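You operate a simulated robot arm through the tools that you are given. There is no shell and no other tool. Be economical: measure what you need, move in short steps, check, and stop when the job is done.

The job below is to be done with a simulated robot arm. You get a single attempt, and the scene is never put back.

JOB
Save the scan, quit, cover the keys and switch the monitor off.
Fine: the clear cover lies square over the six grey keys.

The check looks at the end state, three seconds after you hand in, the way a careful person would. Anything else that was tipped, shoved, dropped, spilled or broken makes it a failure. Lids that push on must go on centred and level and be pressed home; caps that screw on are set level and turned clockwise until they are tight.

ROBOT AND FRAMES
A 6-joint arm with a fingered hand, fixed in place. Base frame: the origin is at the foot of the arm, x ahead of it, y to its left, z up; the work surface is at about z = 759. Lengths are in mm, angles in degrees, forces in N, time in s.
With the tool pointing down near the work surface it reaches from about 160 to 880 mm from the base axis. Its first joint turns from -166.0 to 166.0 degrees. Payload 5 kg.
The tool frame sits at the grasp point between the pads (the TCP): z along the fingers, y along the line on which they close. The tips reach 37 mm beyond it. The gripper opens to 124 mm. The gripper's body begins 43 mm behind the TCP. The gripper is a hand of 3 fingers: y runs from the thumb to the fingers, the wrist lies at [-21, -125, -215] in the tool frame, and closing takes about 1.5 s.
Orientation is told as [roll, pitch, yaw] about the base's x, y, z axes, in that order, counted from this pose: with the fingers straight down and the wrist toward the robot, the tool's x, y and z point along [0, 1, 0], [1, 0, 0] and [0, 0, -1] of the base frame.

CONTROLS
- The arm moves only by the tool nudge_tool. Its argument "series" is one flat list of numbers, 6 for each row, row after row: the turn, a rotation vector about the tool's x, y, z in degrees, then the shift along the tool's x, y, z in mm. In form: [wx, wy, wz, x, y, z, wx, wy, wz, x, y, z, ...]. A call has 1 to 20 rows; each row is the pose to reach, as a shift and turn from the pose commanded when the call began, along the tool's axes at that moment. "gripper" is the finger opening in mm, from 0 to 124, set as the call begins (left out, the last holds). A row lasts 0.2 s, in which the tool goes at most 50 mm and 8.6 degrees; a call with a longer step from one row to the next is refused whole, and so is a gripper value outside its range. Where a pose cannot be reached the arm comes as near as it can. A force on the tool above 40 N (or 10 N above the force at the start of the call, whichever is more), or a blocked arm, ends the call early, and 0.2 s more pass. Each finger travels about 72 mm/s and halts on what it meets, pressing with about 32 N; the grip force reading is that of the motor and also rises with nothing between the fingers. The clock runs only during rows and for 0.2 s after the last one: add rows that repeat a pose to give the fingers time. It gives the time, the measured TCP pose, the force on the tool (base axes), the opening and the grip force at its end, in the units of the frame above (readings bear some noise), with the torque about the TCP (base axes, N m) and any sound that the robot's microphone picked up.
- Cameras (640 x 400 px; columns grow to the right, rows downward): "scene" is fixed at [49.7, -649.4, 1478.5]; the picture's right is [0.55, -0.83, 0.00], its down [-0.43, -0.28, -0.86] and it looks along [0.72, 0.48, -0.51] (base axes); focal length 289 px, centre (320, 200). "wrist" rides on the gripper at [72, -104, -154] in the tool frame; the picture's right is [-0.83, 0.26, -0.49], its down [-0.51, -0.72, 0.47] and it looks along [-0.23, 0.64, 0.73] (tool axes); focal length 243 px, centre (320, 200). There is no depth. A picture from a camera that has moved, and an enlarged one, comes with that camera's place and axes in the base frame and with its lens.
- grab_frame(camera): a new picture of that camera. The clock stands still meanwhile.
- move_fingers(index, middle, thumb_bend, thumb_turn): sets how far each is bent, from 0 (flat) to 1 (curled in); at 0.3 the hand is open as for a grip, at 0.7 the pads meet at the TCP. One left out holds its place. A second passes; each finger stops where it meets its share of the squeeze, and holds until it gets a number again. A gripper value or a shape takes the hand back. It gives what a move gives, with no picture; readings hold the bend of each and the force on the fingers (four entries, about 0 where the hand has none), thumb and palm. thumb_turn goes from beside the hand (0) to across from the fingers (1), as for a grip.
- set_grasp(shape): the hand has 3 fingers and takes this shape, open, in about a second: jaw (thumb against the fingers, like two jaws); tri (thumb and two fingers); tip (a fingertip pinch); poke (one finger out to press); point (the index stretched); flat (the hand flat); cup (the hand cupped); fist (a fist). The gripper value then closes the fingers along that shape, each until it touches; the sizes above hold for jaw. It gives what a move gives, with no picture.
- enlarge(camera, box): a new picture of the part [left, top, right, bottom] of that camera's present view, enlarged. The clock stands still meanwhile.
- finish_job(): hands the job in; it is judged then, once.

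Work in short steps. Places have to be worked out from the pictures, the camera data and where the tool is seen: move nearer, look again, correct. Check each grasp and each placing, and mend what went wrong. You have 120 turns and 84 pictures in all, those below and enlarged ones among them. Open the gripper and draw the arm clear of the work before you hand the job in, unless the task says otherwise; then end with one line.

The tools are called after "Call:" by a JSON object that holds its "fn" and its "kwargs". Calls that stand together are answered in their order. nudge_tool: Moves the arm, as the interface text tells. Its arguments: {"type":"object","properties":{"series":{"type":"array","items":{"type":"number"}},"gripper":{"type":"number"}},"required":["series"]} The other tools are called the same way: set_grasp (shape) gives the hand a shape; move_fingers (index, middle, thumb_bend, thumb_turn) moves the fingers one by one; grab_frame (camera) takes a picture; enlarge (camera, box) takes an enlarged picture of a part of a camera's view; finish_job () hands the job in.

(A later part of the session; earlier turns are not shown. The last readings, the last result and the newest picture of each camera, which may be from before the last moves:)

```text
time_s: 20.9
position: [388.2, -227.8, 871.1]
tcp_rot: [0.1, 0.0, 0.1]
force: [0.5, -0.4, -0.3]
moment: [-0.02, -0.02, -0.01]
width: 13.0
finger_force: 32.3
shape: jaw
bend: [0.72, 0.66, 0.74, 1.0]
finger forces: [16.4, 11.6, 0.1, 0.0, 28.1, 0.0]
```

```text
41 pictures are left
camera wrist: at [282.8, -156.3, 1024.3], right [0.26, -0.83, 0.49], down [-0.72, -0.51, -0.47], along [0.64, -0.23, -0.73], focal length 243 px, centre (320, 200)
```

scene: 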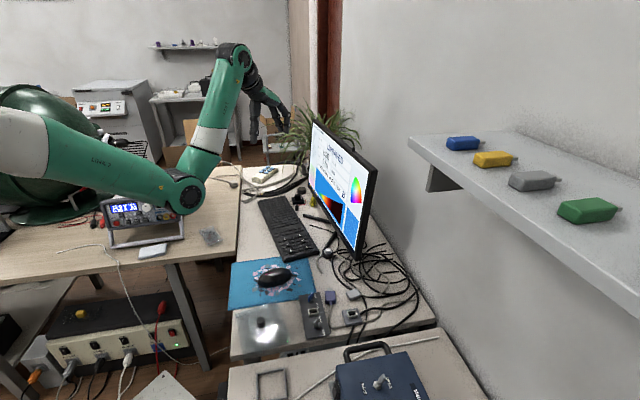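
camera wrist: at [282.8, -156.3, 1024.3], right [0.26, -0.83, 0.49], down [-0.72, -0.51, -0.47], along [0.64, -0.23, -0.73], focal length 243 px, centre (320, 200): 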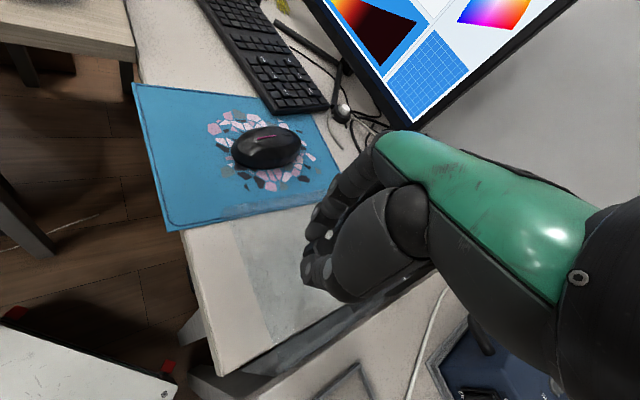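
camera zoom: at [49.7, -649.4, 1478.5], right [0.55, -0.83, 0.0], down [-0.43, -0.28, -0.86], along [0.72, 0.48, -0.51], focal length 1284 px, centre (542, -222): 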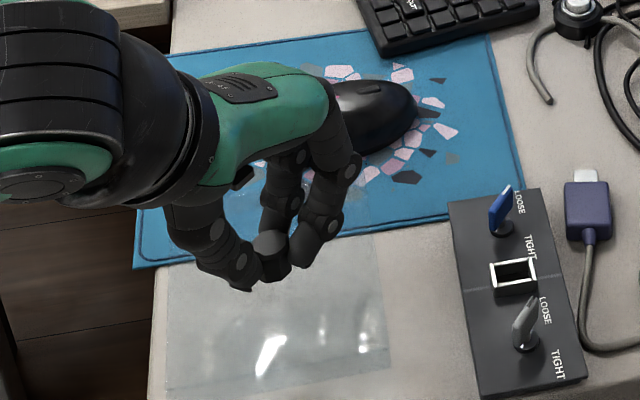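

The cover is up, but I need its outline for tilt and heading. I'll take tighter enlargements.

Call:
{"fn": "enlarge", "kwargs": {"camera": "scene", "box": [230, 275, 310, 345]}}

Call:
{"fn": "enlarge", "kwargs": {"camera": "wrist", "box": [150, 160, 370, 390]}}

```text
5.71 times, centred on (270, 310) of scene
camera zoom: at [49.7, -649.4, 1478.5], right [0.55, -0.83, 0.0], down [-0.43, -0.28, -0.86], along [0.72, 0.48, -0.51], focal length 1651 px, centre (606, -429)
```

zoom: 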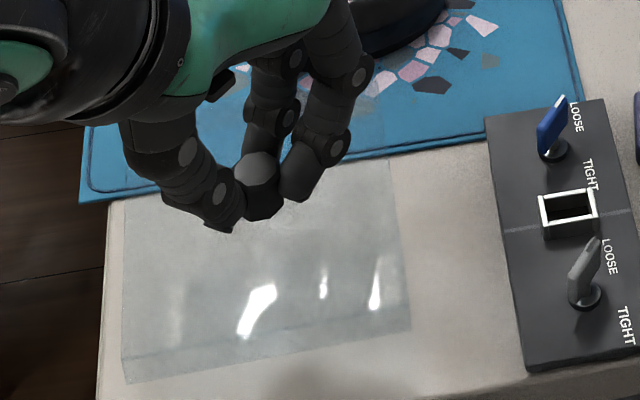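

```text
1.74 times, centred on (260, 275) of wrist
camera zoom: at [282.8, -156.3, 1024.3], right [0.26, -0.83, 0.49], down [-0.72, -0.51, -0.47], along [0.64, -0.23, -0.73], focal length 422 px, centre (424, 70)
```

zoom: 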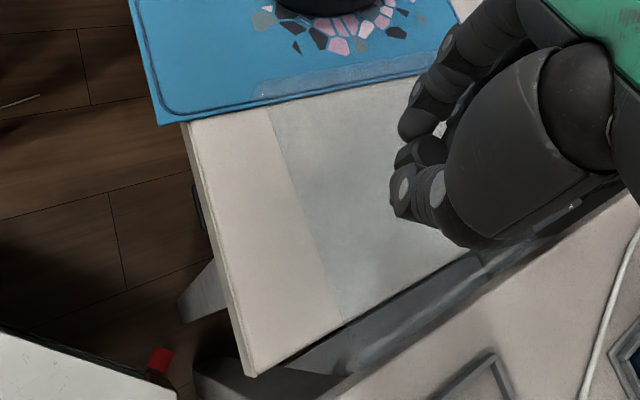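

It's an open-bottomed box cover, ~121×135 mm with ~14 mm walls, heading ~46.5° against the keyboard's ~55°. I'll carry it high to above the numeric pad, turning it +8.5°.

Call:
{"fn": "nudge_tool", "kwargs": {"series": [0, 0, 0, 0, 0, -30, 0, 0, 0, 0, 0, -60, 0, 0, -1, 17, 40, -60, 0, 0, -2, 34, 81, -60, 0, 0, -3, 51, 121, -60, 0, 0, -4, 67, 162, -60, 0, 0, -5, 84, 202, -60, 0, 0, -6, 101, 243, -60, 0, 0, -7.5, 118, 283, -60, 0, 0, -8.5, 135, 324, -60, 0, 0, -8.5, 135, 324, -60]}}

Call:
{"fn": "enlarge", "kwargs": {"camera": "scene", "box": [250, 150, 350, 250]}}

Call:
{"fn": "enlarge", "kwargs": {"camera": "wrist", "box": [170, 120, 370, 360]}}

```text
time_s: 23.3
position: [711.6, -92.1, 931.8]
tcp_rot: [0.0, 0.1, 8.5]
force: [-0.2, 0.7, -0.6]
moment: [0.02, -0.02, 0.03]
width: 13.3
finger_force: 32.3
shape: jaw
bend: [0.72, 0.66, 0.74, 1.0]
finger forces: [16.7, 12.4, 0.0, 0.0, 28.2, 0.1]
```

```text
4.00 times, centred on (300, 200) of scene
camera zoom: at [49.7, -649.4, 1478.5], right [0.55, -0.83, 0.0], down [-0.43, -0.28, -0.86], along [0.72, 0.48, -0.51], focal length 1156 px, centre (400, 200)
```

zoom: 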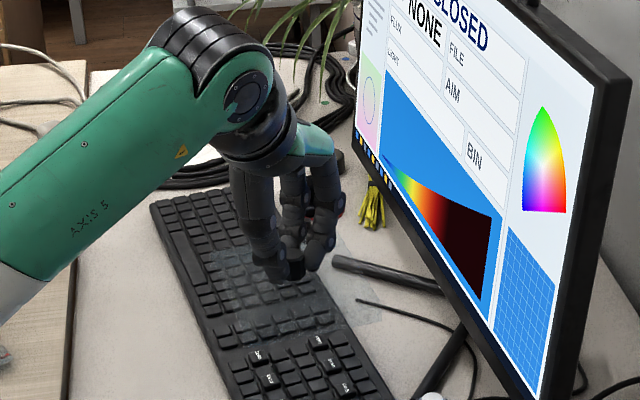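

```text
1.67 times, centred on (270, 240) of wrist
camera zoom: at [597.5, -36.0, 1084.3], right [0.38, -0.78, 0.49], down [-0.64, -0.61, -0.47], along [0.67, -0.13, -0.73], focal length 404 px, centre (403, 133)
```

zoom: 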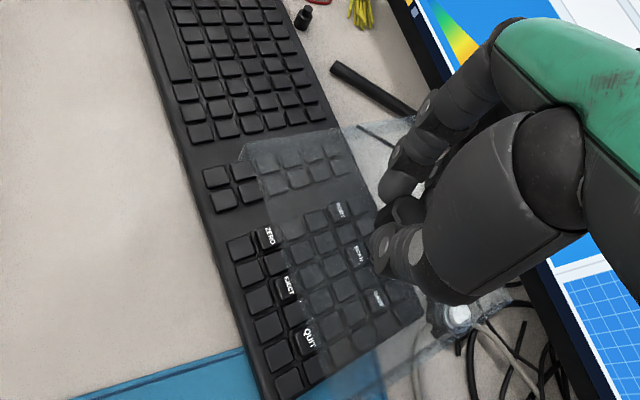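

The cover looks level and roughly parallel, and its centre agrees with the key centre (~713,-92.5). I'll lower to ~20 mm above the keys and measure again.

Call:
{"fn": "nudge_tool", "kwargs": {"series": [0, 0, 0, 0, 1, 35, 0, 0, 0, 0, 1, 70, 0, 0, 0, 0, 1, 70]}}

Call:
{"fn": "enlarge", "kwargs": {"camera": "scene", "box": [265, 190, 335, 250]}}

Call:
{"fn": "enlarge", "kwargs": {"camera": "wrist", "box": [190, 130, 370, 310]}}

```text
time_s: 24.1
position: [711.9, -94.8, 861.9]
tcp_rot: [0.1, 0.0, 8.5]
force: [-0.6, 0.8, -1.0]
moment: [-0.01, 0.03, 0.03]
width: 13.1
finger_force: 32.0
shape: jaw
bend: [0.72, 0.66, 0.74, 1.0]
finger forces: [16.8, 12.3, 0.0, 0.0, 28.1, 0.0]
```

```text
6.67 times, centred on (300, 220) of scene
camera zoom: at [49.7, -649.4, 1478.5], right [0.55, -0.83, 0.0], down [-0.43, -0.28, -0.86], along [0.72, 0.48, -0.51], focal length 1927 px, centre (453, 67)
```

zoom: 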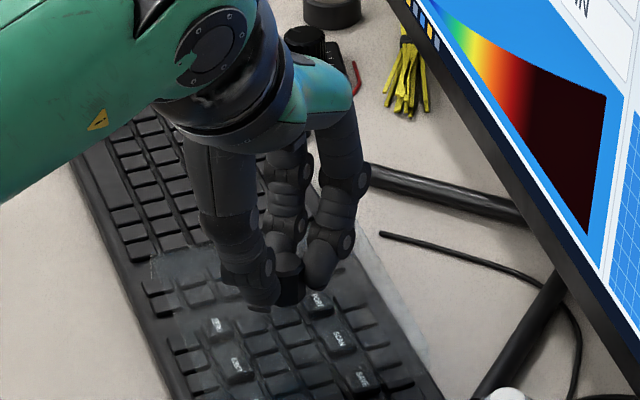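

```text
2.22 times, centred on (280, 220) of wrist
camera zoom: at [598.1, -38.7, 1014.6], right [0.38, -0.78, 0.49], down [-0.64, -0.61, -0.47], along [0.67, -0.13, -0.73], focal length 539 px, centre (409, 156)
```

zoom: 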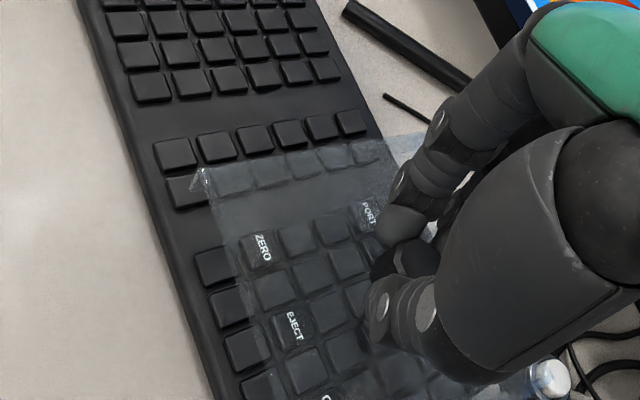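

The cover's heading appears to be 2–3° less than the keyboard's. I'll enlarge for a precise comparison before lowering.

Call:
{"fn": "enlarge", "kwargs": {"camera": "wrist", "box": [220, 170, 320, 240]}}

Call:
{"fn": "enlarge", "kwargs": {"camera": "wrist", "box": [230, 220, 350, 330]}}

Call:
{"fn": "enlarge", "kwargs": {"camera": "scene", "box": [275, 220, 335, 260]}}

```text
5.71 times, centred on (270, 205) of wrist
camera zoom: at [598.1, -38.7, 1014.6], right [0.38, -0.78, 0.49], down [-0.64, -0.61, -0.47], along [0.67, -0.13, -0.73], focal length 1386 px, centre (606, 171)
```

zoom: 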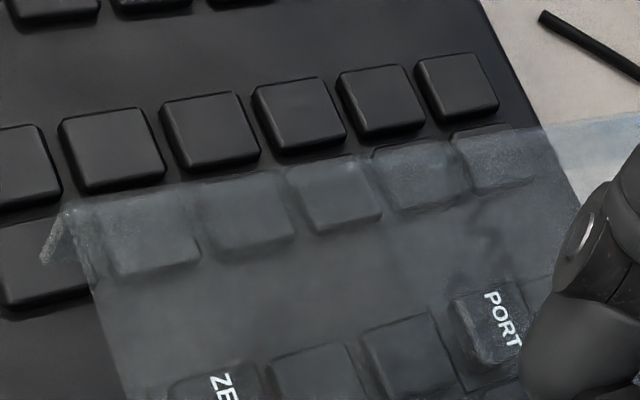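

```text
3.64 times, centred on (290, 275) of wrist
camera zoom: at [598.1, -38.7, 1014.6], right [0.38, -0.78, 0.49], down [-0.64, -0.61, -0.47], along [0.67, -0.13, -0.73], focal length 882 px, centre (429, -73)
```

zoom: 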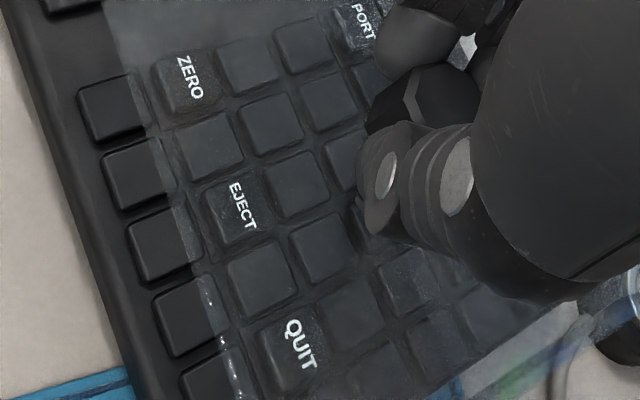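

```text
10.00 times, centred on (305, 240) of scene
camera zoom: at [49.7, -649.4, 1478.5], right [0.55, -0.83, 0.0], down [-0.43, -0.28, -0.86], along [0.72, 0.48, -0.51], focal length 2890 px, centre (470, -200)
```

zoom: 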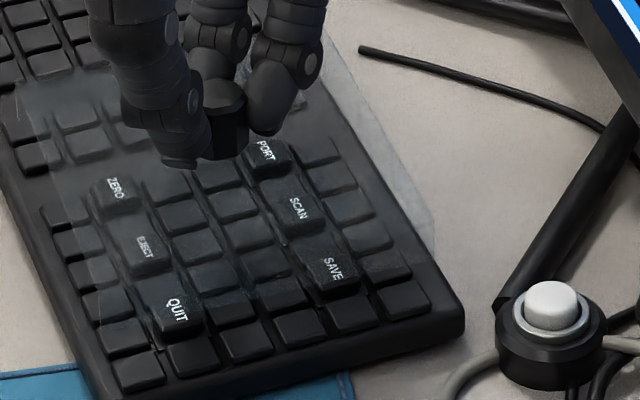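

Edge directions give the cover ~3° behind the keyboard and ~4 mm off in position. I'll turn it by 3°, shift (+1.7,+3.5) in base axes, and lower to ~8 mm above the keys.

Call:
{"fn": "nudge_tool", "kwargs": {"series": [0, 0, -3, 3.2, 2.2, 0, 0, 0, -3, 3.2, 2.2, 8, 0, 0, -3, 3.2, 2.2, 15, 0, 0, -3, 3.2, 2.2, 15]}}

Call:
{"fn": "enlarge", "kwargs": {"camera": "wrist", "box": [220, 170, 320, 240]}}

Call:
{"fn": "enlarge", "kwargs": {"camera": "wrist", "box": [230, 220, 350, 330]}}

Call:
{"fn": "enlarge", "kwargs": {"camera": "scene", "box": [270, 215, 340, 260]}}

```text
time_s: 25.1
position: [714.8, -90.8, 845.9]
tcp_rot: [0.0, 0.0, 11.5]
force: [-0.3, 0.0, -0.7]
moment: [0.0, 0.01, 0.03]
width: 13.1
finger_force: 31.7
shape: jaw
bend: [0.72, 0.66, 0.74, 1.0]
finger forces: [16.8, 12.4, 0.1, 0.0, 28.0, 0.0]
```

```text
5.71 times, centred on (270, 205) of wrist
camera zoom: at [597.2, -40.7, 999.3], right [0.42, -0.76, 0.49], down [-0.61, -0.64, -0.47], along [0.67, -0.1, -0.73], focal length 1386 px, centre (606, 171)
```

zoom: 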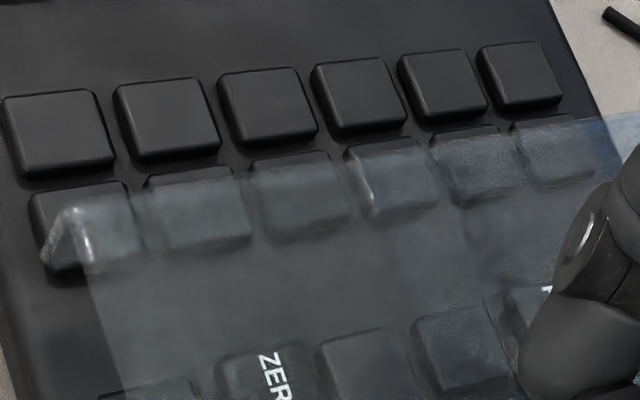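

```text
3.64 times, centred on (290, 275) of wrist
camera zoom: at [597.2, -40.7, 999.3], right [0.42, -0.76, 0.49], down [-0.61, -0.64, -0.47], along [0.67, -0.1, -0.73], focal length 882 px, centre (429, -73)
```

zoom: 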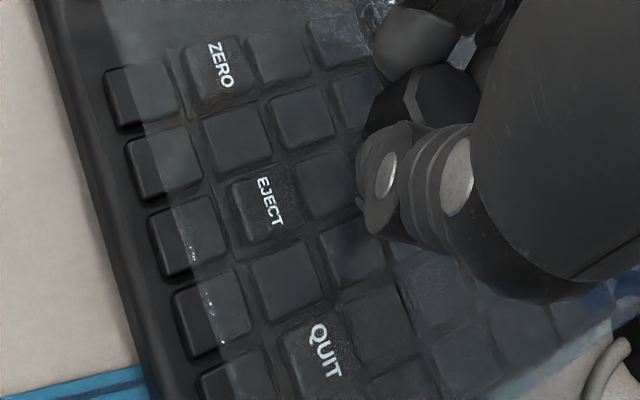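

```text
8.89 times, centred on (305, 238) of scene
camera zoom: at [49.7, -649.4, 1478.5], right [0.55, -0.83, 0.0], down [-0.43, -0.28, -0.86], along [0.72, 0.48, -0.51], focal length 2569 px, centre (453, -133)
```

zoom: 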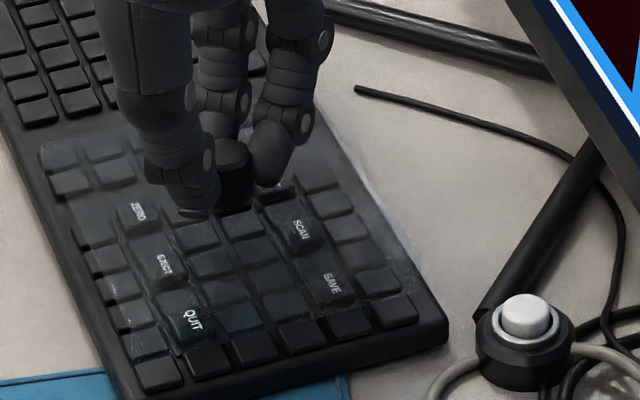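

The cover is now parallel within ~1° and its centre (711.4,-94) matches the key centre (712.7,-93.8). I'll lower gently to contact.

Call:
{"fn": "nudge_tool", "kwargs": {"series": [0, 0, 0, -0.3, 1, 2, 0, 0, 0, -0.3, 1, 4, 0, 0, 0, -0.3, 1, 6, 0, 0, 0, -0.3, 1, 7]}}

```text
time_s: 26.1
position: [715.0, -90.1, 838.3]
tcp_rot: [0.0, 0.0, 11.5]
force: [1.7, -0.6, -1.4]
moment: [0.04, 0.01, -0.02]
width: 13.2
finger_force: 31.7
shape: jaw
bend: [0.72, 0.66, 0.74, 1.0]
finger forces: [16.7, 12.3, 0.0, 0.0, 28.1, 0.0]
```

No contact yet; continuing in 1 mm steps.

Call:
{"fn": "nudge_tool", "kwargs": {"series": [0, 0, 0, 0, 0, 1, 0, 0, 0, 0, 0, 2, 0, 0, 0, 0, 0, 3]}}

```text
time_s: 26.9
position: [715.9, -89.8, 836.1]
tcp_rot: [0.1, 0.0, 11.5]
force: [0.3, -0.5, -1.0]
moment: [0.02, -0.01, 0.01]
width: 13.1
finger_force: 32.0
shape: jaw
bend: [0.72, 0.66, 0.74, 1.0]
finger forces: [16.8, 12.4, 0.0, 0.1, 28.0, 0.0]
```

Call:
{"fn": "nudge_tool", "kwargs": {"series": [0, 0, 0, 0, 0, 1, 0, 0, 0, 0, 0, 2, 0, 0, 0, 0, 0, 3]}}

Call:
{"fn": "enlarge", "kwargs": {"camera": "wrist", "box": [220, 170, 350, 330]}}

Call:
{"fn": "enlarge", "kwargs": {"camera": "scene", "box": [270, 215, 340, 260]}}

```text
time_s: 27.7
position: [714.7, -89.6, 832.5]
tcp_rot: [0.1, -0.1, 11.5]
force: [-0.1, -0.2, -0.3]
moment: [-0.02, -0.02, 0.02]
width: 13.4
finger_force: 31.7
shape: jaw
bend: [0.72, 0.66, 0.74, 1.0]
finger forces: [16.8, 12.4, 0.0, 0.1, 27.9, 0.0]
```

```text
2.50 times, centred on (285, 250) of wrist
camera zoom: at [597.8, -40.1, 986.1], right [0.42, -0.76, 0.49], down [-0.61, -0.64, -0.47], along [0.67, -0.1, -0.73], focal length 606 px, centre (408, 75)
```

zoom: 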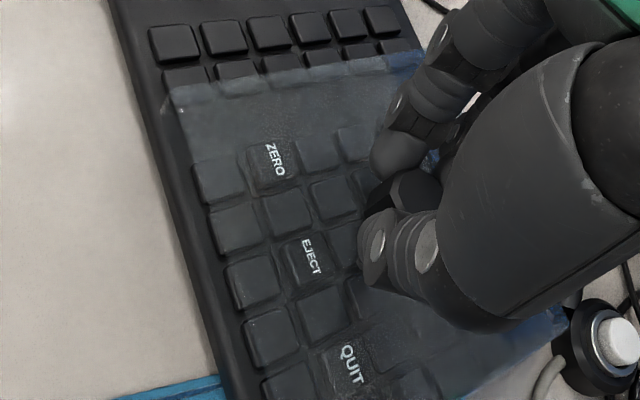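

```text
8.89 times, centred on (305, 238) of scene
camera zoom: at [49.7, -649.4, 1478.5], right [0.55, -0.83, 0.0], down [-0.43, -0.28, -0.86], along [0.72, 0.48, -0.51], focal length 2569 px, centre (453, -133)
```

zoom: 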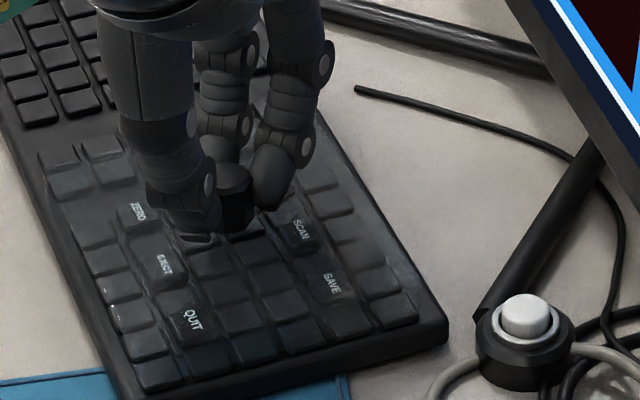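

Still no contact. The cover looks square over the pad; I'll continue lowering.

Call:
{"fn": "nudge_tool", "kwargs": {"series": [0, 0, 0, 0, 0, 1, 0, 0, 0, 0, 0, 2, 0, 0, 0, 0, 0, 3]}}

```text
time_s: 28.5
position: [714.7, -90.0, 831.0]
tcp_rot: [0.0, 0.0, 11.5]
force: [-0.1, 0.5, 1.4]
moment: [-0.03, -0.14, 0.02]
width: 13.0
finger_force: 32.1
shape: jaw
bend: [0.72, 0.66, 0.74, 1.0]
finger forces: [17.1, 12.3, 0.1, 0.1, 28.4, 0.1]
```

Light contact begins (moment change, z stopped at 831). The cover's centre still computes to (711,-93), so I'll release to opening 46, the same geometry as the approach.

Call:
{"fn": "nudge_tool", "kwargs": {"series": [0, 0, 0, 0, 0, 0, 0, 0, 0, 0, 0, 0, 0, 0, 0, 0, 0, 0, 0, 0, 0, 0, 0, 0, 0, 0, 0, 0, 0, 0], "gripper": 46}}

Call:
{"fn": "enlarge", "kwargs": {"camera": "wrist", "box": [220, 170, 350, 330]}}

Call:
{"fn": "enlarge", "kwargs": {"camera": "scene", "box": [270, 215, 340, 260]}}

```text
time_s: 29.7
position: [714.1, -89.8, 830.7]
tcp_rot: [0.0, 0.0, 11.5]
force: [-0.9, -0.5, -0.4]
moment: [-0.01, -0.01, -0.05]
width: 45.6
finger_force: 0.0
shape: jaw
bend: [0.74, 0.51, 0.73, 1.0]
finger forces: [0.0, 0.0, 0.0, 0.1, 0.0, 0.1]
```

```text
2.50 times, centred on (285, 250) of wrist
camera zoom: at [597.8, -39.8, 983.4], right [0.42, -0.76, 0.49], down [-0.61, -0.64, -0.47], along [0.67, -0.1, -0.73], focal length 606 px, centre (408, 75)
```

zoom: 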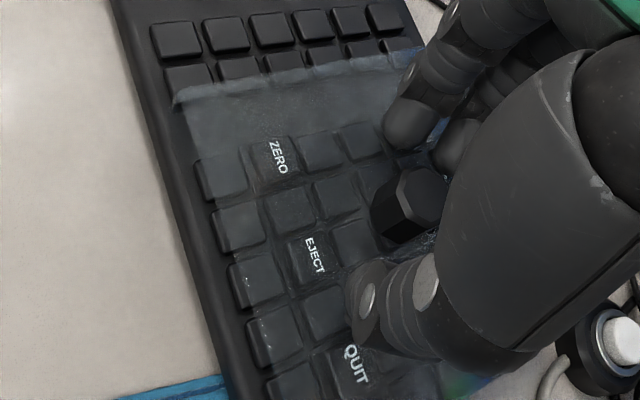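

```text
8.89 times, centred on (305, 238) of scene
camera zoom: at [49.7, -649.4, 1478.5], right [0.55, -0.83, 0.0], down [-0.43, -0.28, -0.86], along [0.72, 0.48, -0.51], focal length 2569 px, centre (453, -133)
```

zoom: 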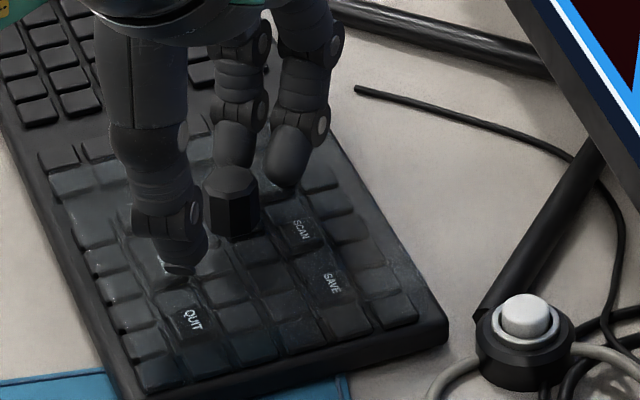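

Released cleanly. I'll lift straight up and back for an unobstructed check of the cover and the monitor.

Call:
{"fn": "nudge_tool", "kwargs": {"series": [0, 0, 0, 0, 0, -15, 0, 0, 0, 0, 0, -40, 0, 0, 0, 0, 0, -85, 0, 0, 0, 0, 0, -130, 0, 0, 0, 0, -45, -145, 0, 0, 0, 0, -90, -145, 0, 0, 0, 0, -130, -145]}}

Call:
{"fn": "enlarge", "kwargs": {"camera": "scene", "box": [270, 205, 340, 260]}}

Call:
{"fn": "grab_frame", "kwargs": {"camera": "wrist"}}

```text
time_s: 31.3
position: [586.4, -117.1, 974.3]
tcp_rot: [0.0, -0.1, 11.4]
force: [0.2, 0.0, -0.5]
moment: [0.01, -0.03, 0.0]
width: 45.7
finger_force: 0.0
shape: jaw
bend: [0.74, 0.5, 0.73, 1.0]
finger forces: [0.1, 0.0, 0.0, 0.0, 0.1, 0.0]
```

```text
7.27 times, centred on (305, 232) of scene
camera zoom: at [49.7, -649.4, 1478.5], right [0.55, -0.83, 0.0], down [-0.43, -0.28, -0.86], along [0.72, 0.48, -0.51], focal length 2102 px, centre (429, -36)
```

zoom: 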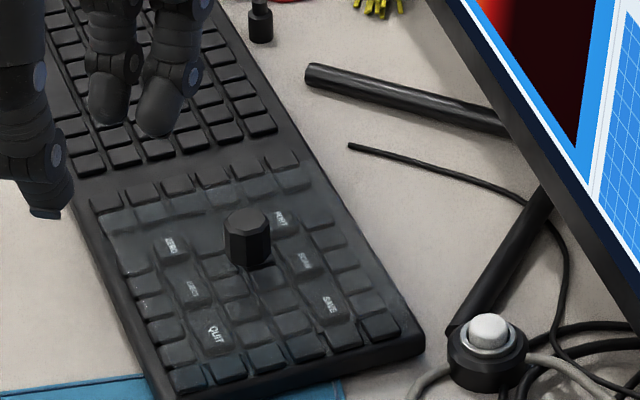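

```text
23 pictures are left
camera wrist: at [469.8, -67.3, 1127.4], right [0.42, -0.76, 0.49], down [-0.61, -0.64, -0.47], along [0.67, -0.1, -0.73], focal length 243 px, centre (320, 200)
```

wrist: 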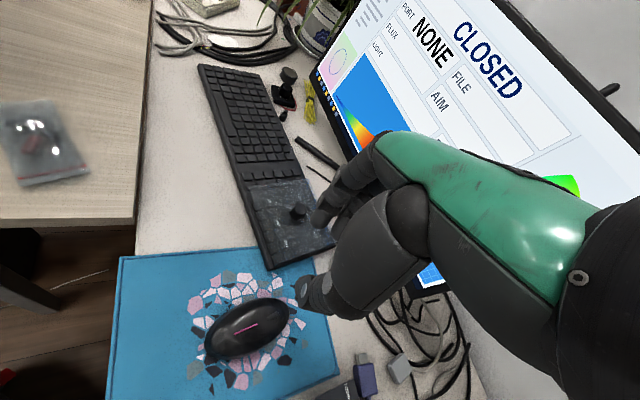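

The cover sits well. One closer look to verify squareness, and one at the stub on the monitor's top edge.

Call:
{"fn": "enlarge", "kwargs": {"camera": "wrist", "box": [225, 150, 345, 275]}}

Call:
{"fn": "enlarge", "kwargs": {"camera": "scene", "box": [330, 130, 390, 190]}}

Call:
{"fn": "enlarge", "kwargs": {"camera": "scene", "box": [310, 215, 420, 300]}}

```text
3.20 times, centred on (285, 212) of wrist
camera zoom: at [469.8, -67.3, 1127.4], right [0.42, -0.76, 0.49], down [-0.61, -0.64, -0.47], along [0.67, -0.1, -0.73], focal length 776 px, centre (432, 160)
```

zoom: 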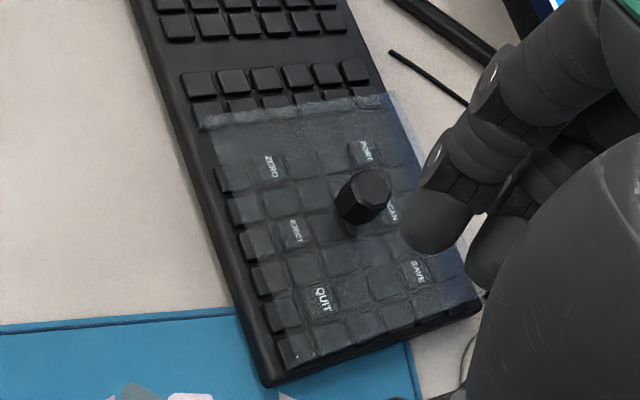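

```text
6.67 times, centred on (360, 160) of scene
camera zoom: at [49.7, -649.4, 1478.5], right [0.55, -0.83, 0.0], down [-0.43, -0.28, -0.86], along [0.72, 0.48, -0.51], focal length 1927 px, centre (53, 467)
```

zoom: 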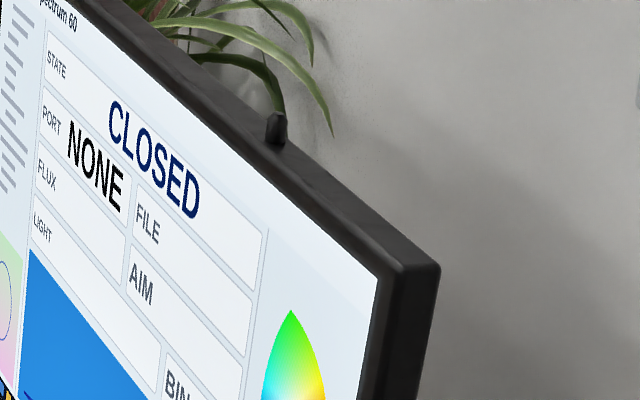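

```text
4.71 times, centred on (365, 258) of scene
camera zoom: at [49.7, -649.4, 1478.5], right [0.55, -0.83, 0.0], down [-0.43, -0.28, -0.86], along [0.72, 0.48, -0.51], focal length 1360 px, centre (108, -71)
```

zoom: 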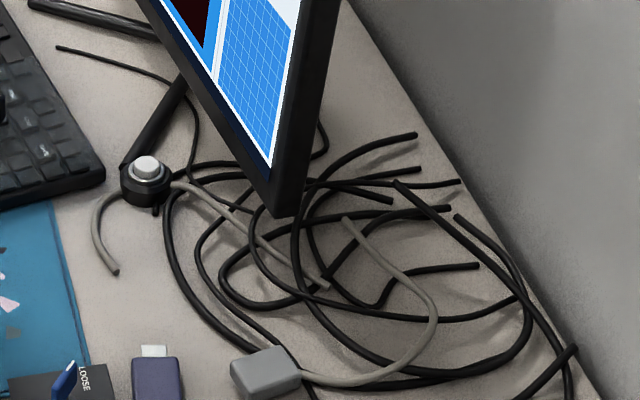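

The cover sits square over all six keys. The stub on the monitor's top edge (about (740,-302,1190)) may be its power switch, so I'll raise the arm and look at it from closer.

Call:
{"fn": "nudge_tool", "kwargs": {"series": [0, 0, 0, 0, 0, -48, 0, 0, 0, 0, 0, -96, 0, 0, 0, 0, 0, -144, 0, 0, 0, 0, 0, -192, 0, 0, 0, 0, 0, -240, 0, 0, 0, 0, 0, -288, 0, 0, 0, 0, 0, -335, 0, 0, 2, -48, -6, -335, 0, 0, 4, -96, -12, -335, 0, 0, 6, -144, -18, -335, 0, 0, 8, -192, -24, -335, 0, 0, 10, -240, -30, -335, 0, 0, 11.5, -287, -36, -335]}}

Call:
{"fn": "grab_frame", "kwargs": {"camera": "wrist"}}

```text
time_s: 34.1
position: [630.2, -418.6, 1293.5]
tcp_rot: [-0.1, -0.1, -0.1]
force: [0.2, 0.0, 0.1]
moment: [-0.02, 0.05, -0.01]
width: 46.0
finger_force: 0.0
shape: jaw
bend: [0.74, 0.5, 0.73, 1.0]
finger forces: [0.0, 0.0, 0.0, 0.0, 0.0, 0.1]
out of reach, approached as far as the arm can: row 4, 5, 6, 7, 8, 9, 10, 11, 12, 13
```

```text
19 pictures are left
camera wrist: at [525.1, -346.9, 1447.7], right [0.26, -0.83, 0.49], down [-0.72, -0.51, -0.47], along [0.64, -0.23, -0.73], focal length 243 px, centre (320, 200)
```

wrist: 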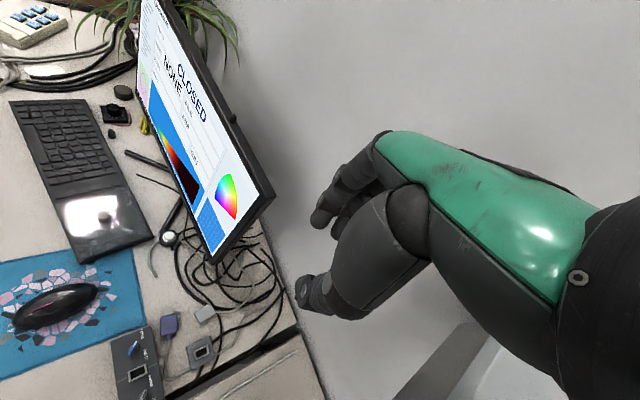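

Now the stub shows at about (235,118). Enlarging it.

Call:
{"fn": "enlarge", "kwargs": {"camera": "wrist", "box": [190, 80, 290, 160]}}

Call:
{"fn": "enlarge", "kwargs": {"camera": "wrist", "box": [130, 190, 290, 300]}}

```text
5.00 times, centred on (240, 120) of wrist
camera zoom: at [525.1, -346.9, 1447.7], right [0.26, -0.83, 0.49], down [-0.72, -0.51, -0.47], along [0.64, -0.23, -0.73], focal length 1213 px, centre (720, 600)
```

zoom: 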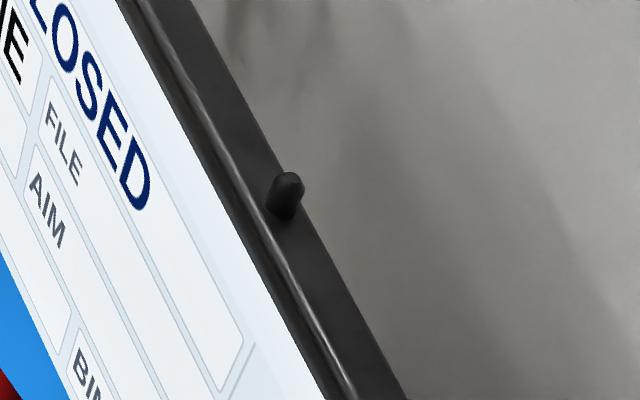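

```text
3.64 times, centred on (210, 245) of wrist
camera zoom: at [525.1, -346.9, 1447.7], right [0.26, -0.83, 0.49], down [-0.72, -0.51, -0.47], along [0.64, -0.23, -0.73], focal length 882 px, centre (720, 36)
```

zoom: 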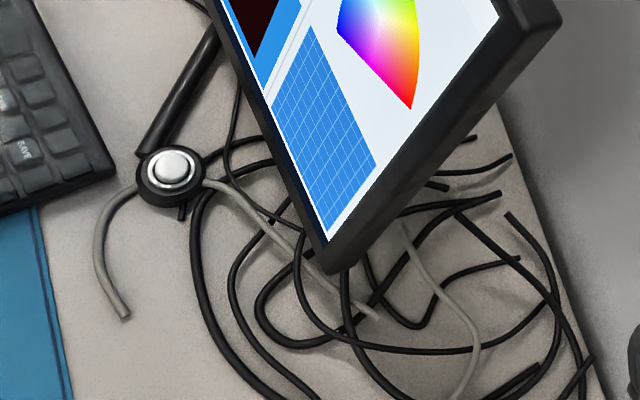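

The stub is a small push button standing on the top edge; triangulated tip (836,-253,1156), near the reach limit. I'll extend the index more forward, curl the others, and hover before it with the hand yawed radially.

Call:
{"fn": "move_fingers", "kwargs": {"index": 0.45, "middle": 1.0, "thumb_bend": 1.0, "thumb_turn": 0.0}}

Call:
{"fn": "nudge_tool", "kwargs": {"series": [0, 0, 3, 30, 25, 7, 0, 0, 6, 61, 50, 14, 0, 0, 9, 91, 75, 21, 0, 0, 12, 122, 100, 28, 0, 0, 15, 152, 125, 35, 0, 0, 17, 183, 150, 43, 0, 0, 17, 183, 150, 43]}}

Call:
{"fn": "grab_frame", "kwargs": {"camera": "wrist"}}

Call:
{"fn": "enlarge", "kwargs": {"camera": "scene", "box": [290, 90, 390, 170]}}

```text
time_s: 35.1
position: [631.0, -419.3, 1295.1]
tcp_rot: [0.0, -0.1, -0.1]
force: [0.0, 0.0, -0.6]
moment: [0.0, 0.05, -0.05]
width: 71.4
finger_force: 0.2
shape: fingers
bend: [0.45, 1.0, 1.0, 0.0]
finger forces: [0.0, 0.0, 0.1, 0.0, 0.0, 0.1]
```

```text
time_s: 36.7
position: [779.3, -233.1, 1253.2]
tcp_rot: [0.0, 0.0, -17.0]
force: [-0.4, 0.0, -0.1]
moment: [-0.02, 0.02, 0.01]
width: 71.5
finger_force: 0.1
shape: fingers
bend: [0.45, 1.0, 1.0, 0.0]
finger forces: [0.0, 0.0, 0.0, 0.0, 0.0, 0.0]
```

```text
16 pictures are left
camera wrist: at [700.6, -134.0, 1406.3], right [0.01, -0.87, 0.49], down [-0.84, -0.27, -0.47], along [0.55, -0.41, -0.73], focal length 243 px, centre (320, 200)
```

wrist: 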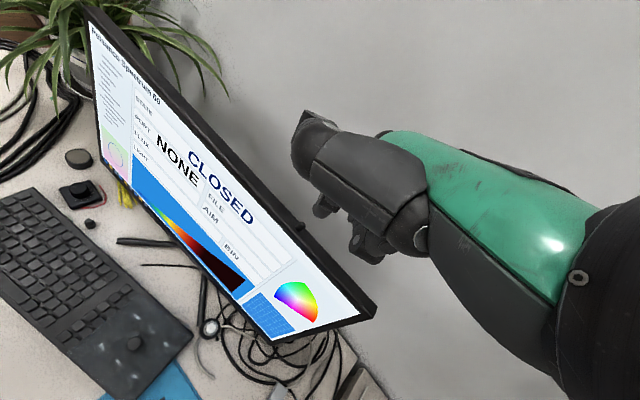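

```text
5.00 times, centred on (340, 130) of scene
camera zoom: at [49.7, -649.4, 1478.5], right [0.55, -0.83, 0.0], down [-0.43, -0.28, -0.86], along [0.72, 0.48, -0.51], focal length 1445 px, centre (220, 550)
```

zoom: 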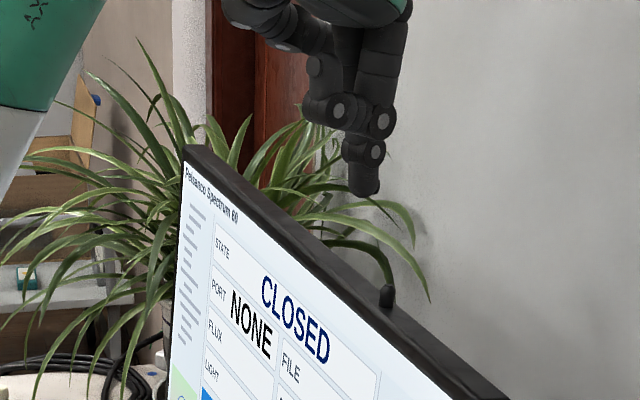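

Index tip at about (823,-239,1217); the stub is ~(839,-250,1156). I'll shift above it and go down to ~25 mm clearance.

Call:
{"fn": "nudge_tool", "kwargs": {"series": [0, 0, 0, -7, 19, 0, 0, 0, 0, -7, 19, 33, 0, 0, 0, -7, 19, 33]}}

Call:
{"fn": "enlarge", "kwargs": {"camera": "wrist", "box": [260, 170, 360, 250]}}

Call:
{"fn": "enlarge", "kwargs": {"camera": "scene", "box": [330, 110, 390, 160]}}

```text
time_s: 37.5
position: [797.0, -247.0, 1220.5]
tcp_rot: [-0.1, 0.0, -17.0]
force: [0.1, 0.5, 0.0]
moment: [0.02, -0.02, 0.01]
width: 71.3
finger_force: 0.0
shape: fingers
bend: [0.45, 1.0, 1.0, 0.0]
finger forces: [0.0, 0.0, 0.1, 0.0, 0.0, 0.1]
```

```text
5.00 times, centred on (310, 210) of wrist
camera zoom: at [718.7, -148.1, 1373.3], right [0.01, -0.87, 0.49], down [-0.84, -0.27, -0.47], along [0.55, -0.41, -0.73], focal length 1213 px, centre (370, 150)
```

zoom: 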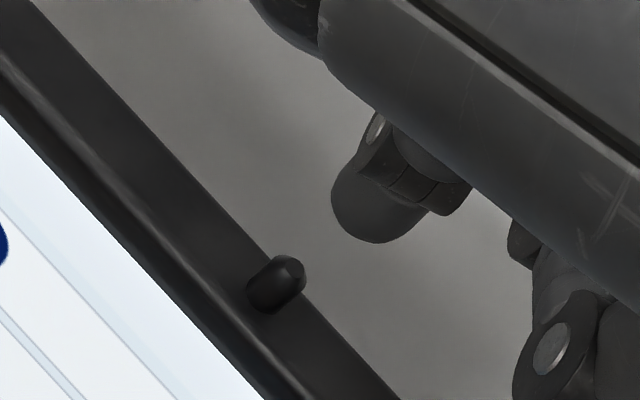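

```text
8.00 times, centred on (360, 135) of scene
camera zoom: at [49.7, -649.4, 1478.5], right [0.55, -0.83, 0.0], down [-0.43, -0.28, -0.86], along [0.72, 0.48, -0.51], focal length 2312 px, centre (0, 720)
```

zoom: 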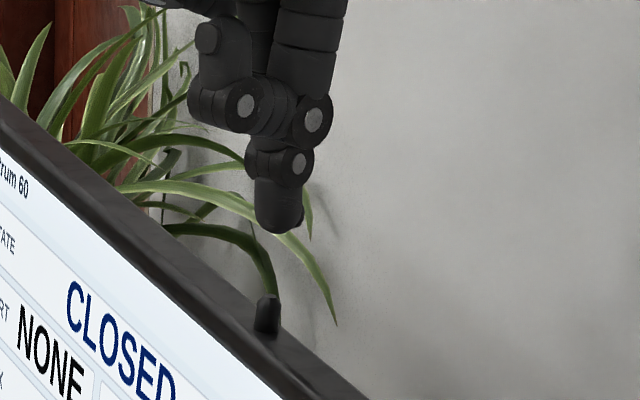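

Stub top (843,-248.5,1156), fingertip (838,-254,1184). I'll correct by (+5,+6) and come down to just above it.

Call:
{"fn": "nudge_tool", "kwargs": {"series": [0, 0, 0, 7, 3, 0, 0, 0, 0, 7, 3, 18, 0, 0, 0, 7, 3, 18]}}

Call:
{"fn": "enlarge", "kwargs": {"camera": "wrist", "box": [280, 180, 360, 240]}}

Call:
{"fn": "enlarge", "kwargs": {"camera": "scene", "box": [330, 120, 390, 170]}}

```text
time_s: 38.3
position: [802.3, -241.1, 1201.4]
tcp_rot: [0.1, 0.0, -17.0]
force: [0.3, 0.9, -0.7]
moment: [-0.03, 0.03, 0.04]
width: 71.5
finger_force: 0.2
shape: fingers
bend: [0.45, 1.0, 1.0, 0.0]
finger forces: [0.0, 0.1, 0.0, 0.0, 0.0, 0.0]
```

```text
6.67 times, centred on (320, 210) of wrist
camera zoom: at [724.1, -141.8, 1355.7], right [0.01, -0.87, 0.49], down [-0.84, -0.27, -0.47], along [0.55, -0.41, -0.73], focal length 1618 px, centre (320, 133)
```

zoom: 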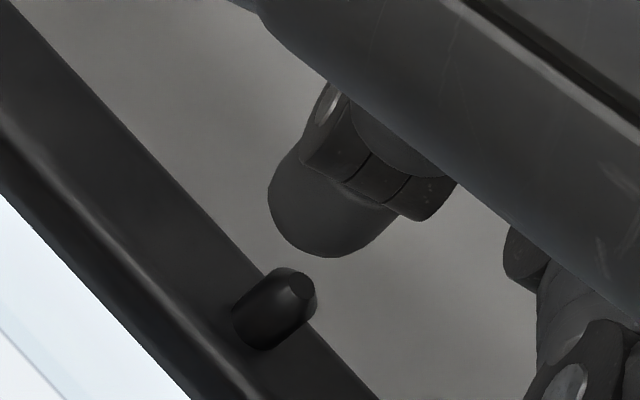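

```text
8.00 times, centred on (360, 145) of scene
camera zoom: at [49.7, -649.4, 1478.5], right [0.55, -0.83, 0.0], down [-0.43, -0.28, -0.86], along [0.72, 0.48, -0.51], focal length 2312 px, centre (0, 640)
```

zoom: 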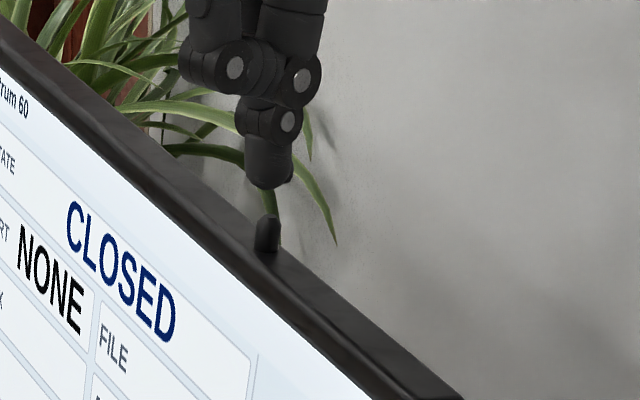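

Tip is aligned with the stub, with about 9 mm of gap. Pressing down gently.

Call:
{"fn": "nudge_tool", "kwargs": {"series": [0, 0, 0, 0, 0, 4, 0, 0, 0, 0, 0, 8, 0, 0, 0, 0, 0, 10, 0, 0, 0, 0, 0, 11, 0, 0, 0, 0, 0, 12]}}

```text
time_s: 39.5
position: [802.2, -242.4, 1190.8]
tcp_rot: [0.0, -0.1, -17.0]
force: [-0.1, 1.1, 2.6]
moment: [0.02, -0.14, 0.01]
width: 71.3
finger_force: 1.1
shape: fingers
bend: [0.45, 1.0, 1.0, 0.0]
finger forces: [2.4, 0.0, 0.0, 0.0, 0.0, 0.1]
```

Contact with 2.4 N on the index; pressing a bit further.

Call:
{"fn": "nudge_tool", "kwargs": {"series": [0, 0, 0, 0, 0, 1, 0, 0, 0, 0, 0, 2, 0, 0, 0, 0, 0, 3]}}

Call:
{"fn": "enlarge", "kwargs": {"camera": "scene", "box": [290, 100, 400, 260]}}

```text
time_s: 40.3
position: [801.4, -242.5, 1187.0]
tcp_rot: [-0.1, -0.1, -17.0]
force: [2.4, 2.1, 7.6]
moment: [0.02, -0.38, 0.15]
width: 71.1
finger_force: 3.7
shape: fingers
bend: [0.44, 1.0, 1.0, 0.0]
finger forces: [6.5, 0.1, 0.1, 0.1, 0.0, 0.0]
```

```text
2.50 times, centred on (345, 180) of scene
camera zoom: at [49.7, -649.4, 1478.5], right [0.55, -0.83, 0.0], down [-0.43, -0.28, -0.86], along [0.72, 0.48, -0.51], focal length 722 px, centre (258, 250)
```

zoom: 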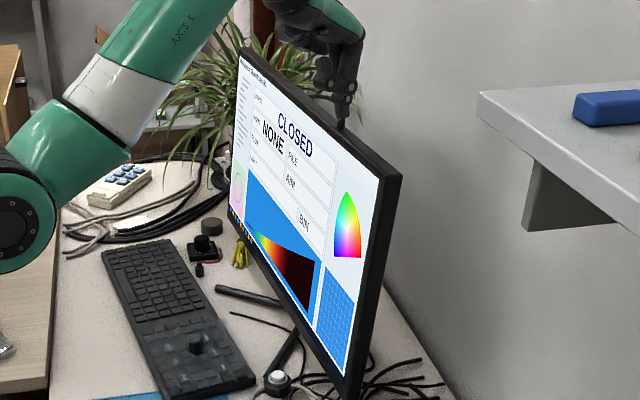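

No click yet at 7 N with the stub yielding a little. Pressing a few mm more.

Call:
{"fn": "nudge_tool", "kwargs": {"series": [0, 0, 0, 0, 0, 1, 0, 0, 0, 0, 0, 2, 0, 0, 0, 0, 0, 3]}}

```text
time_s: 41.1
position: [802.9, -243.4, 1184.3]
tcp_rot: [-0.1, -0.1, -16.9]
force: [3.0, 4.0, 12.5]
moment: [0.05, -0.7, 0.22]
width: 70.3
finger_force: 5.0
shape: fingers
bend: [0.42, 1.0, 1.0, 0.0]
finger forces: [11.0, 0.1, 0.1, 0.0, 0.0, 0.0]
```

The finger is now flexing back rather than the stub moving, so this may not be a push button. I'll lift off and look at it again.

Call:
{"fn": "nudge_tool", "kwargs": {"series": [0, 0, 0, 0, 0, -15, 0, 0, 0, 0, 0, -35, 0, 0, 0, 0, -30, -40, 0, 0, 0, 0, -30, -40]}}

Call:
{"fn": "enlarge", "kwargs": {"camera": "wrist", "box": [265, 170, 335, 230]}}

Call:
{"fn": "enlarge", "kwargs": {"camera": "scene", "box": [345, 135, 385, 165]}}

```text
time_s: 42.1
position: [774.4, -236.1, 1224.6]
tcp_rot: [0.0, -0.1, -17.0]
force: [0.4, 0.1, 0.1]
moment: [0.0, 0.03, 0.0]
width: 71.5
finger_force: 0.1
shape: fingers
bend: [0.45, 1.0, 1.0, 0.0]
finger forces: [0.1, 0.0, 0.0, 0.0, 0.0, 0.0]
```

```text
6.67 times, centred on (300, 200) of wrist
camera zoom: at [695.5, -135.5, 1377.6], right [0.01, -0.87, 0.49], down [-0.84, -0.27, -0.47], along [0.54, -0.41, -0.73], focal length 1618 px, centre (453, 200)
```

zoom: 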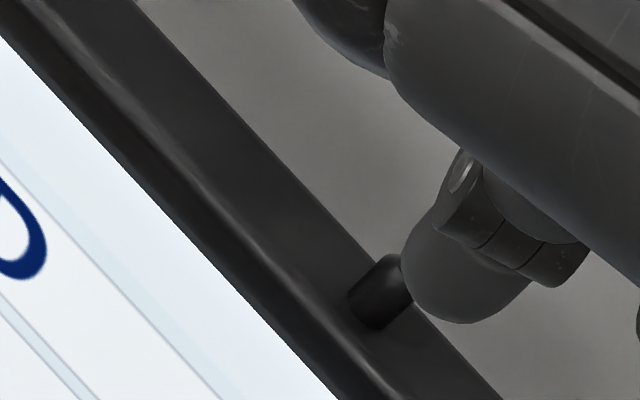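

```text
13.33 times, centred on (365, 150) of scene
camera zoom: at [49.7, -649.4, 1478.5], right [0.55, -0.83, 0.0], down [-0.43, -0.28, -0.86], along [0.72, 0.48, -0.51], focal length 3853 px, centre (-280, 867)
```

zoom: 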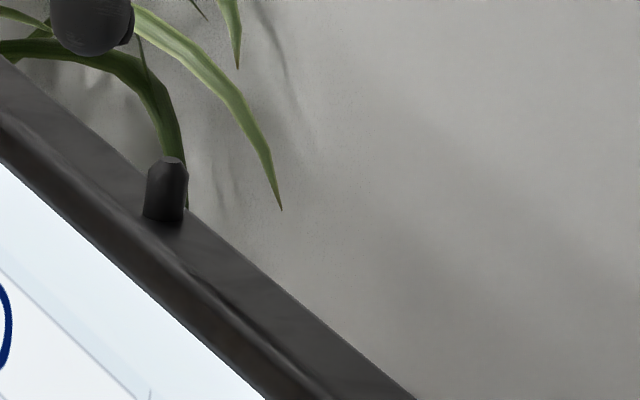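

The stub is a fixed vertical post that neither moved nor clicked. The dark unit with the white push button in front of the monitor, at about (750,-217,780), is the other candidate. I'll back away from the monitor, set the index straighter, and descend in front of it.

Call:
{"fn": "nudge_tool", "kwargs": {"series": [0, 0, 0, 0, -48, 0, 0, 0, 0, 0, -96, 0, 0, 0, 0, 0, -144, 0, 0, 0, 0, 0, -144, 47, 0, 0, 0, 0, -144, 94, 0, 0, 0, 0, -144, 141, 0, 0, 0, 0, -144, 188, 0, 0, 0, 0, -144, 235, 0, 0, 0, 0, -144, 282, 0, 0, 0, 0, -144, 325]}}

Call:
{"fn": "move_fingers", "kwargs": {"index": 0.33, "middle": 1.0, "thumb_bend": 1.0, "thumb_turn": 0.0}}

Call:
{"fn": "grab_frame", "kwargs": {"camera": "wrist"}}

Call:
{"fn": "enlarge", "kwargs": {"camera": "scene", "box": [270, 170, 390, 270]}}

```text
time_s: 44.3
position: [637.8, -192.2, 900.0]
tcp_rot: [0.0, 0.0, -17.0]
force: [0.5, 0.7, -0.5]
moment: [-0.02, 0.03, 0.0]
width: 71.3
finger_force: 0.0
shape: fingers
bend: [0.45, 1.0, 1.0, 0.0]
finger forces: [0.0, 0.0, 0.1, 0.0, 0.1, 0.1]
out of reach, approached as far as the arm can: row 3
```

```text
time_s: 45.3
position: [637.7, -192.8, 899.5]
tcp_rot: [-0.1, 0.0, -17.0]
force: [-0.5, 0.8, -0.2]
moment: [-0.01, 0.03, 0.02]
width: 69.5
finger_force: 0.1
shape: fingers
bend: [0.33, 1.0, 1.0, 0.0]
finger forces: [0.1, 0.0, 0.0, 0.1, 0.0, 0.0]
```

```text
7 pictures are left
camera wrist: at [558.3, -92.6, 1052.6], right [0.01, -0.87, 0.49], down [-0.84, -0.27, -0.47], along [0.55, -0.41, -0.73], focal length 243 px, centre (320, 200)
```

wrist: 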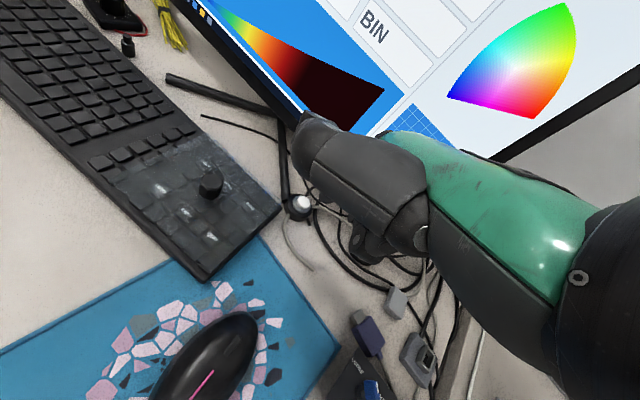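

```text
4.00 times, centred on (330, 220) of scene
camera zoom: at [49.7, -649.4, 1478.5], right [0.55, -0.83, 0.0], down [-0.43, -0.28, -0.86], along [0.72, 0.48, -0.51], focal length 1156 px, centre (280, 120)
```

zoom: 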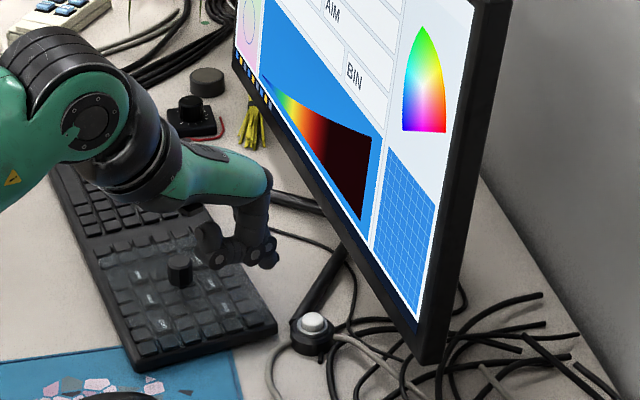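

Nothing else on the hand hangs lower than the index tip, and the hand clears the monitor by ~20 mm if yawed -36°. I'll set the index to the calibrated 0.45 and hover over the button.

Call:
{"fn": "move_fingers", "kwargs": {"index": 0.45}}

Call:
{"fn": "nudge_tool", "kwargs": {"series": [0, 0, 6, 6, 24, 0, 0, 0, 12, 12, 48, 10, 0, 0, 19, 18, 73, 30, 0, 0, 19, 18, 73, 50, 0, 0, 19, 18, 73, 50]}}

Call:
{"fn": "enlarge", "kwargs": {"camera": "wrist", "box": [250, 160, 390, 280]}}

Call:
{"fn": "enlarge", "kwargs": {"camera": "scene", "box": [300, 190, 380, 260]}}

```text
time_s: 46.3
position: [637.4, -192.1, 899.6]
tcp_rot: [-0.1, 0.0, -16.9]
force: [0.3, -0.1, -0.1]
moment: [0.03, 0.01, -0.02]
width: 71.3
finger_force: 0.0
shape: fingers
bend: [0.45, 1.0, 1.0, 0.0]
finger forces: [0.1, 0.0, 0.0, 0.0, 0.0, 0.0]
```

```text
time_s: 47.5
position: [710.3, -197.6, 848.5]
tcp_rot: [0.0, -0.1, -36.0]
force: [0.3, 0.2, -0.7]
moment: [0.0, -0.03, -0.02]
width: 71.4
finger_force: 0.0
shape: fingers
bend: [0.45, 1.0, 1.0, 0.0]
finger forces: [0.1, 0.0, 0.1, 0.0, 0.1, 0.0]
```

```text
3.33 times, centred on (320, 220) of wrist
camera zoom: at [667.9, -77.7, 1001.2], right [-0.28, -0.83, 0.49], down [-0.88, 0.01, -0.47], along [0.38, -0.56, -0.73], focal length 809 px, centre (320, 133)
```

zoom: 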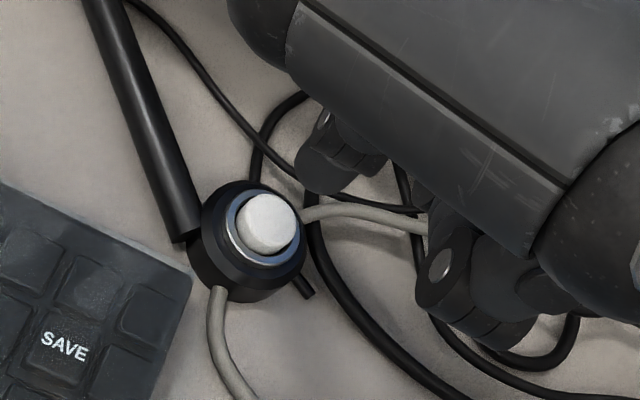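

```text
5.71 times, centred on (340, 225) of scene
camera zoom: at [49.7, -649.4, 1478.5], right [0.55, -0.83, 0.0], down [-0.43, -0.28, -0.86], along [0.72, 0.48, -0.51], focal length 1651 px, centre (206, 57)
```

zoom: 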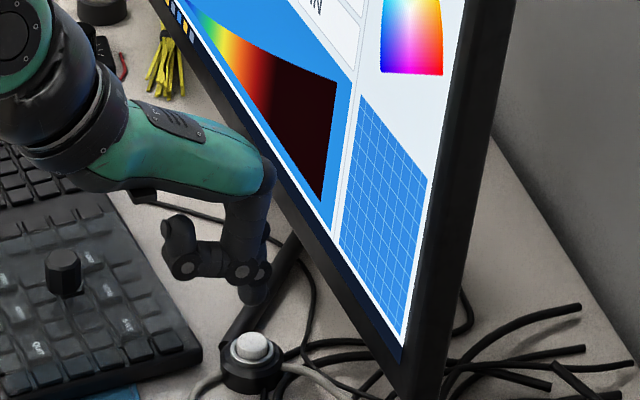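

Button top (750,-215,780); fingertip (747,-218.5,813). Small correction of ~4 mm along tool x, then press gently.

Call:
{"fn": "nudge_tool", "kwargs": {"series": [0, 0, 0, 3.9, 0.3, 5, 0, 0, 0, 3.9, 0.3, 15, 0, 0, 0, 3.9, 0.3, 24, 0, 0, 0, 3.9, 0.3, 28, 0, 0, 0, 3.9, 0.3, 30]}}

```text
time_s: 48.7
position: [713.7, -193.4, 818.6]
tcp_rot: [0.1, 0.1, -36.0]
force: [-0.5, 0.2, -0.2]
moment: [0.0, 0.03, 0.01]
width: 71.4
finger_force: 0.0
shape: fingers
bend: [0.45, 1.0, 1.0, 0.0]
finger forces: [0.0, 0.0, 0.0, 0.0, 0.0, 0.0]
```

No contact yet; going down in 1 mm steps.

Call:
{"fn": "nudge_tool", "kwargs": {"series": [0, 0, 0, 0, 0, 1, 0, 0, 0, 0, 0, 2, 0, 0, 0, 0, 0, 3, 0, 0, 0, 0, 0, 4]}}

```text
time_s: 49.7
position: [714.9, -193.3, 815.0]
tcp_rot: [0.0, 0.0, -36.0]
force: [-0.4, -0.4, 1.8]
moment: [-0.03, -0.03, 0.0]
width: 71.4
finger_force: 1.1
shape: fingers
bend: [0.45, 1.0, 1.0, 0.0]
finger forces: [1.3, 0.0, 0.0, 0.0, 0.0, 0.0]
```

Contact with the button (1.3 N). Pressing further.

Call:
{"fn": "nudge_tool", "kwargs": {"series": [0, 0, 0, 0, 0, 1, 0, 0, 0, 0, 0, 2, 0, 0, 0, 0, 0, 3]}}

```text
time_s: 50.5
position: [714.0, -194.0, 812.8]
tcp_rot: [0.0, -0.1, -36.0]
force: [-1.6, 0.1, 5.4]
moment: [-0.14, -0.17, -0.03]
width: 71.8
finger_force: 1.9
shape: fingers
bend: [0.45, 1.0, 1.0, 0.0]
finger forces: [4.8, 0.1, 0.0, 0.0, 0.0, 0.1]
heard: click
```

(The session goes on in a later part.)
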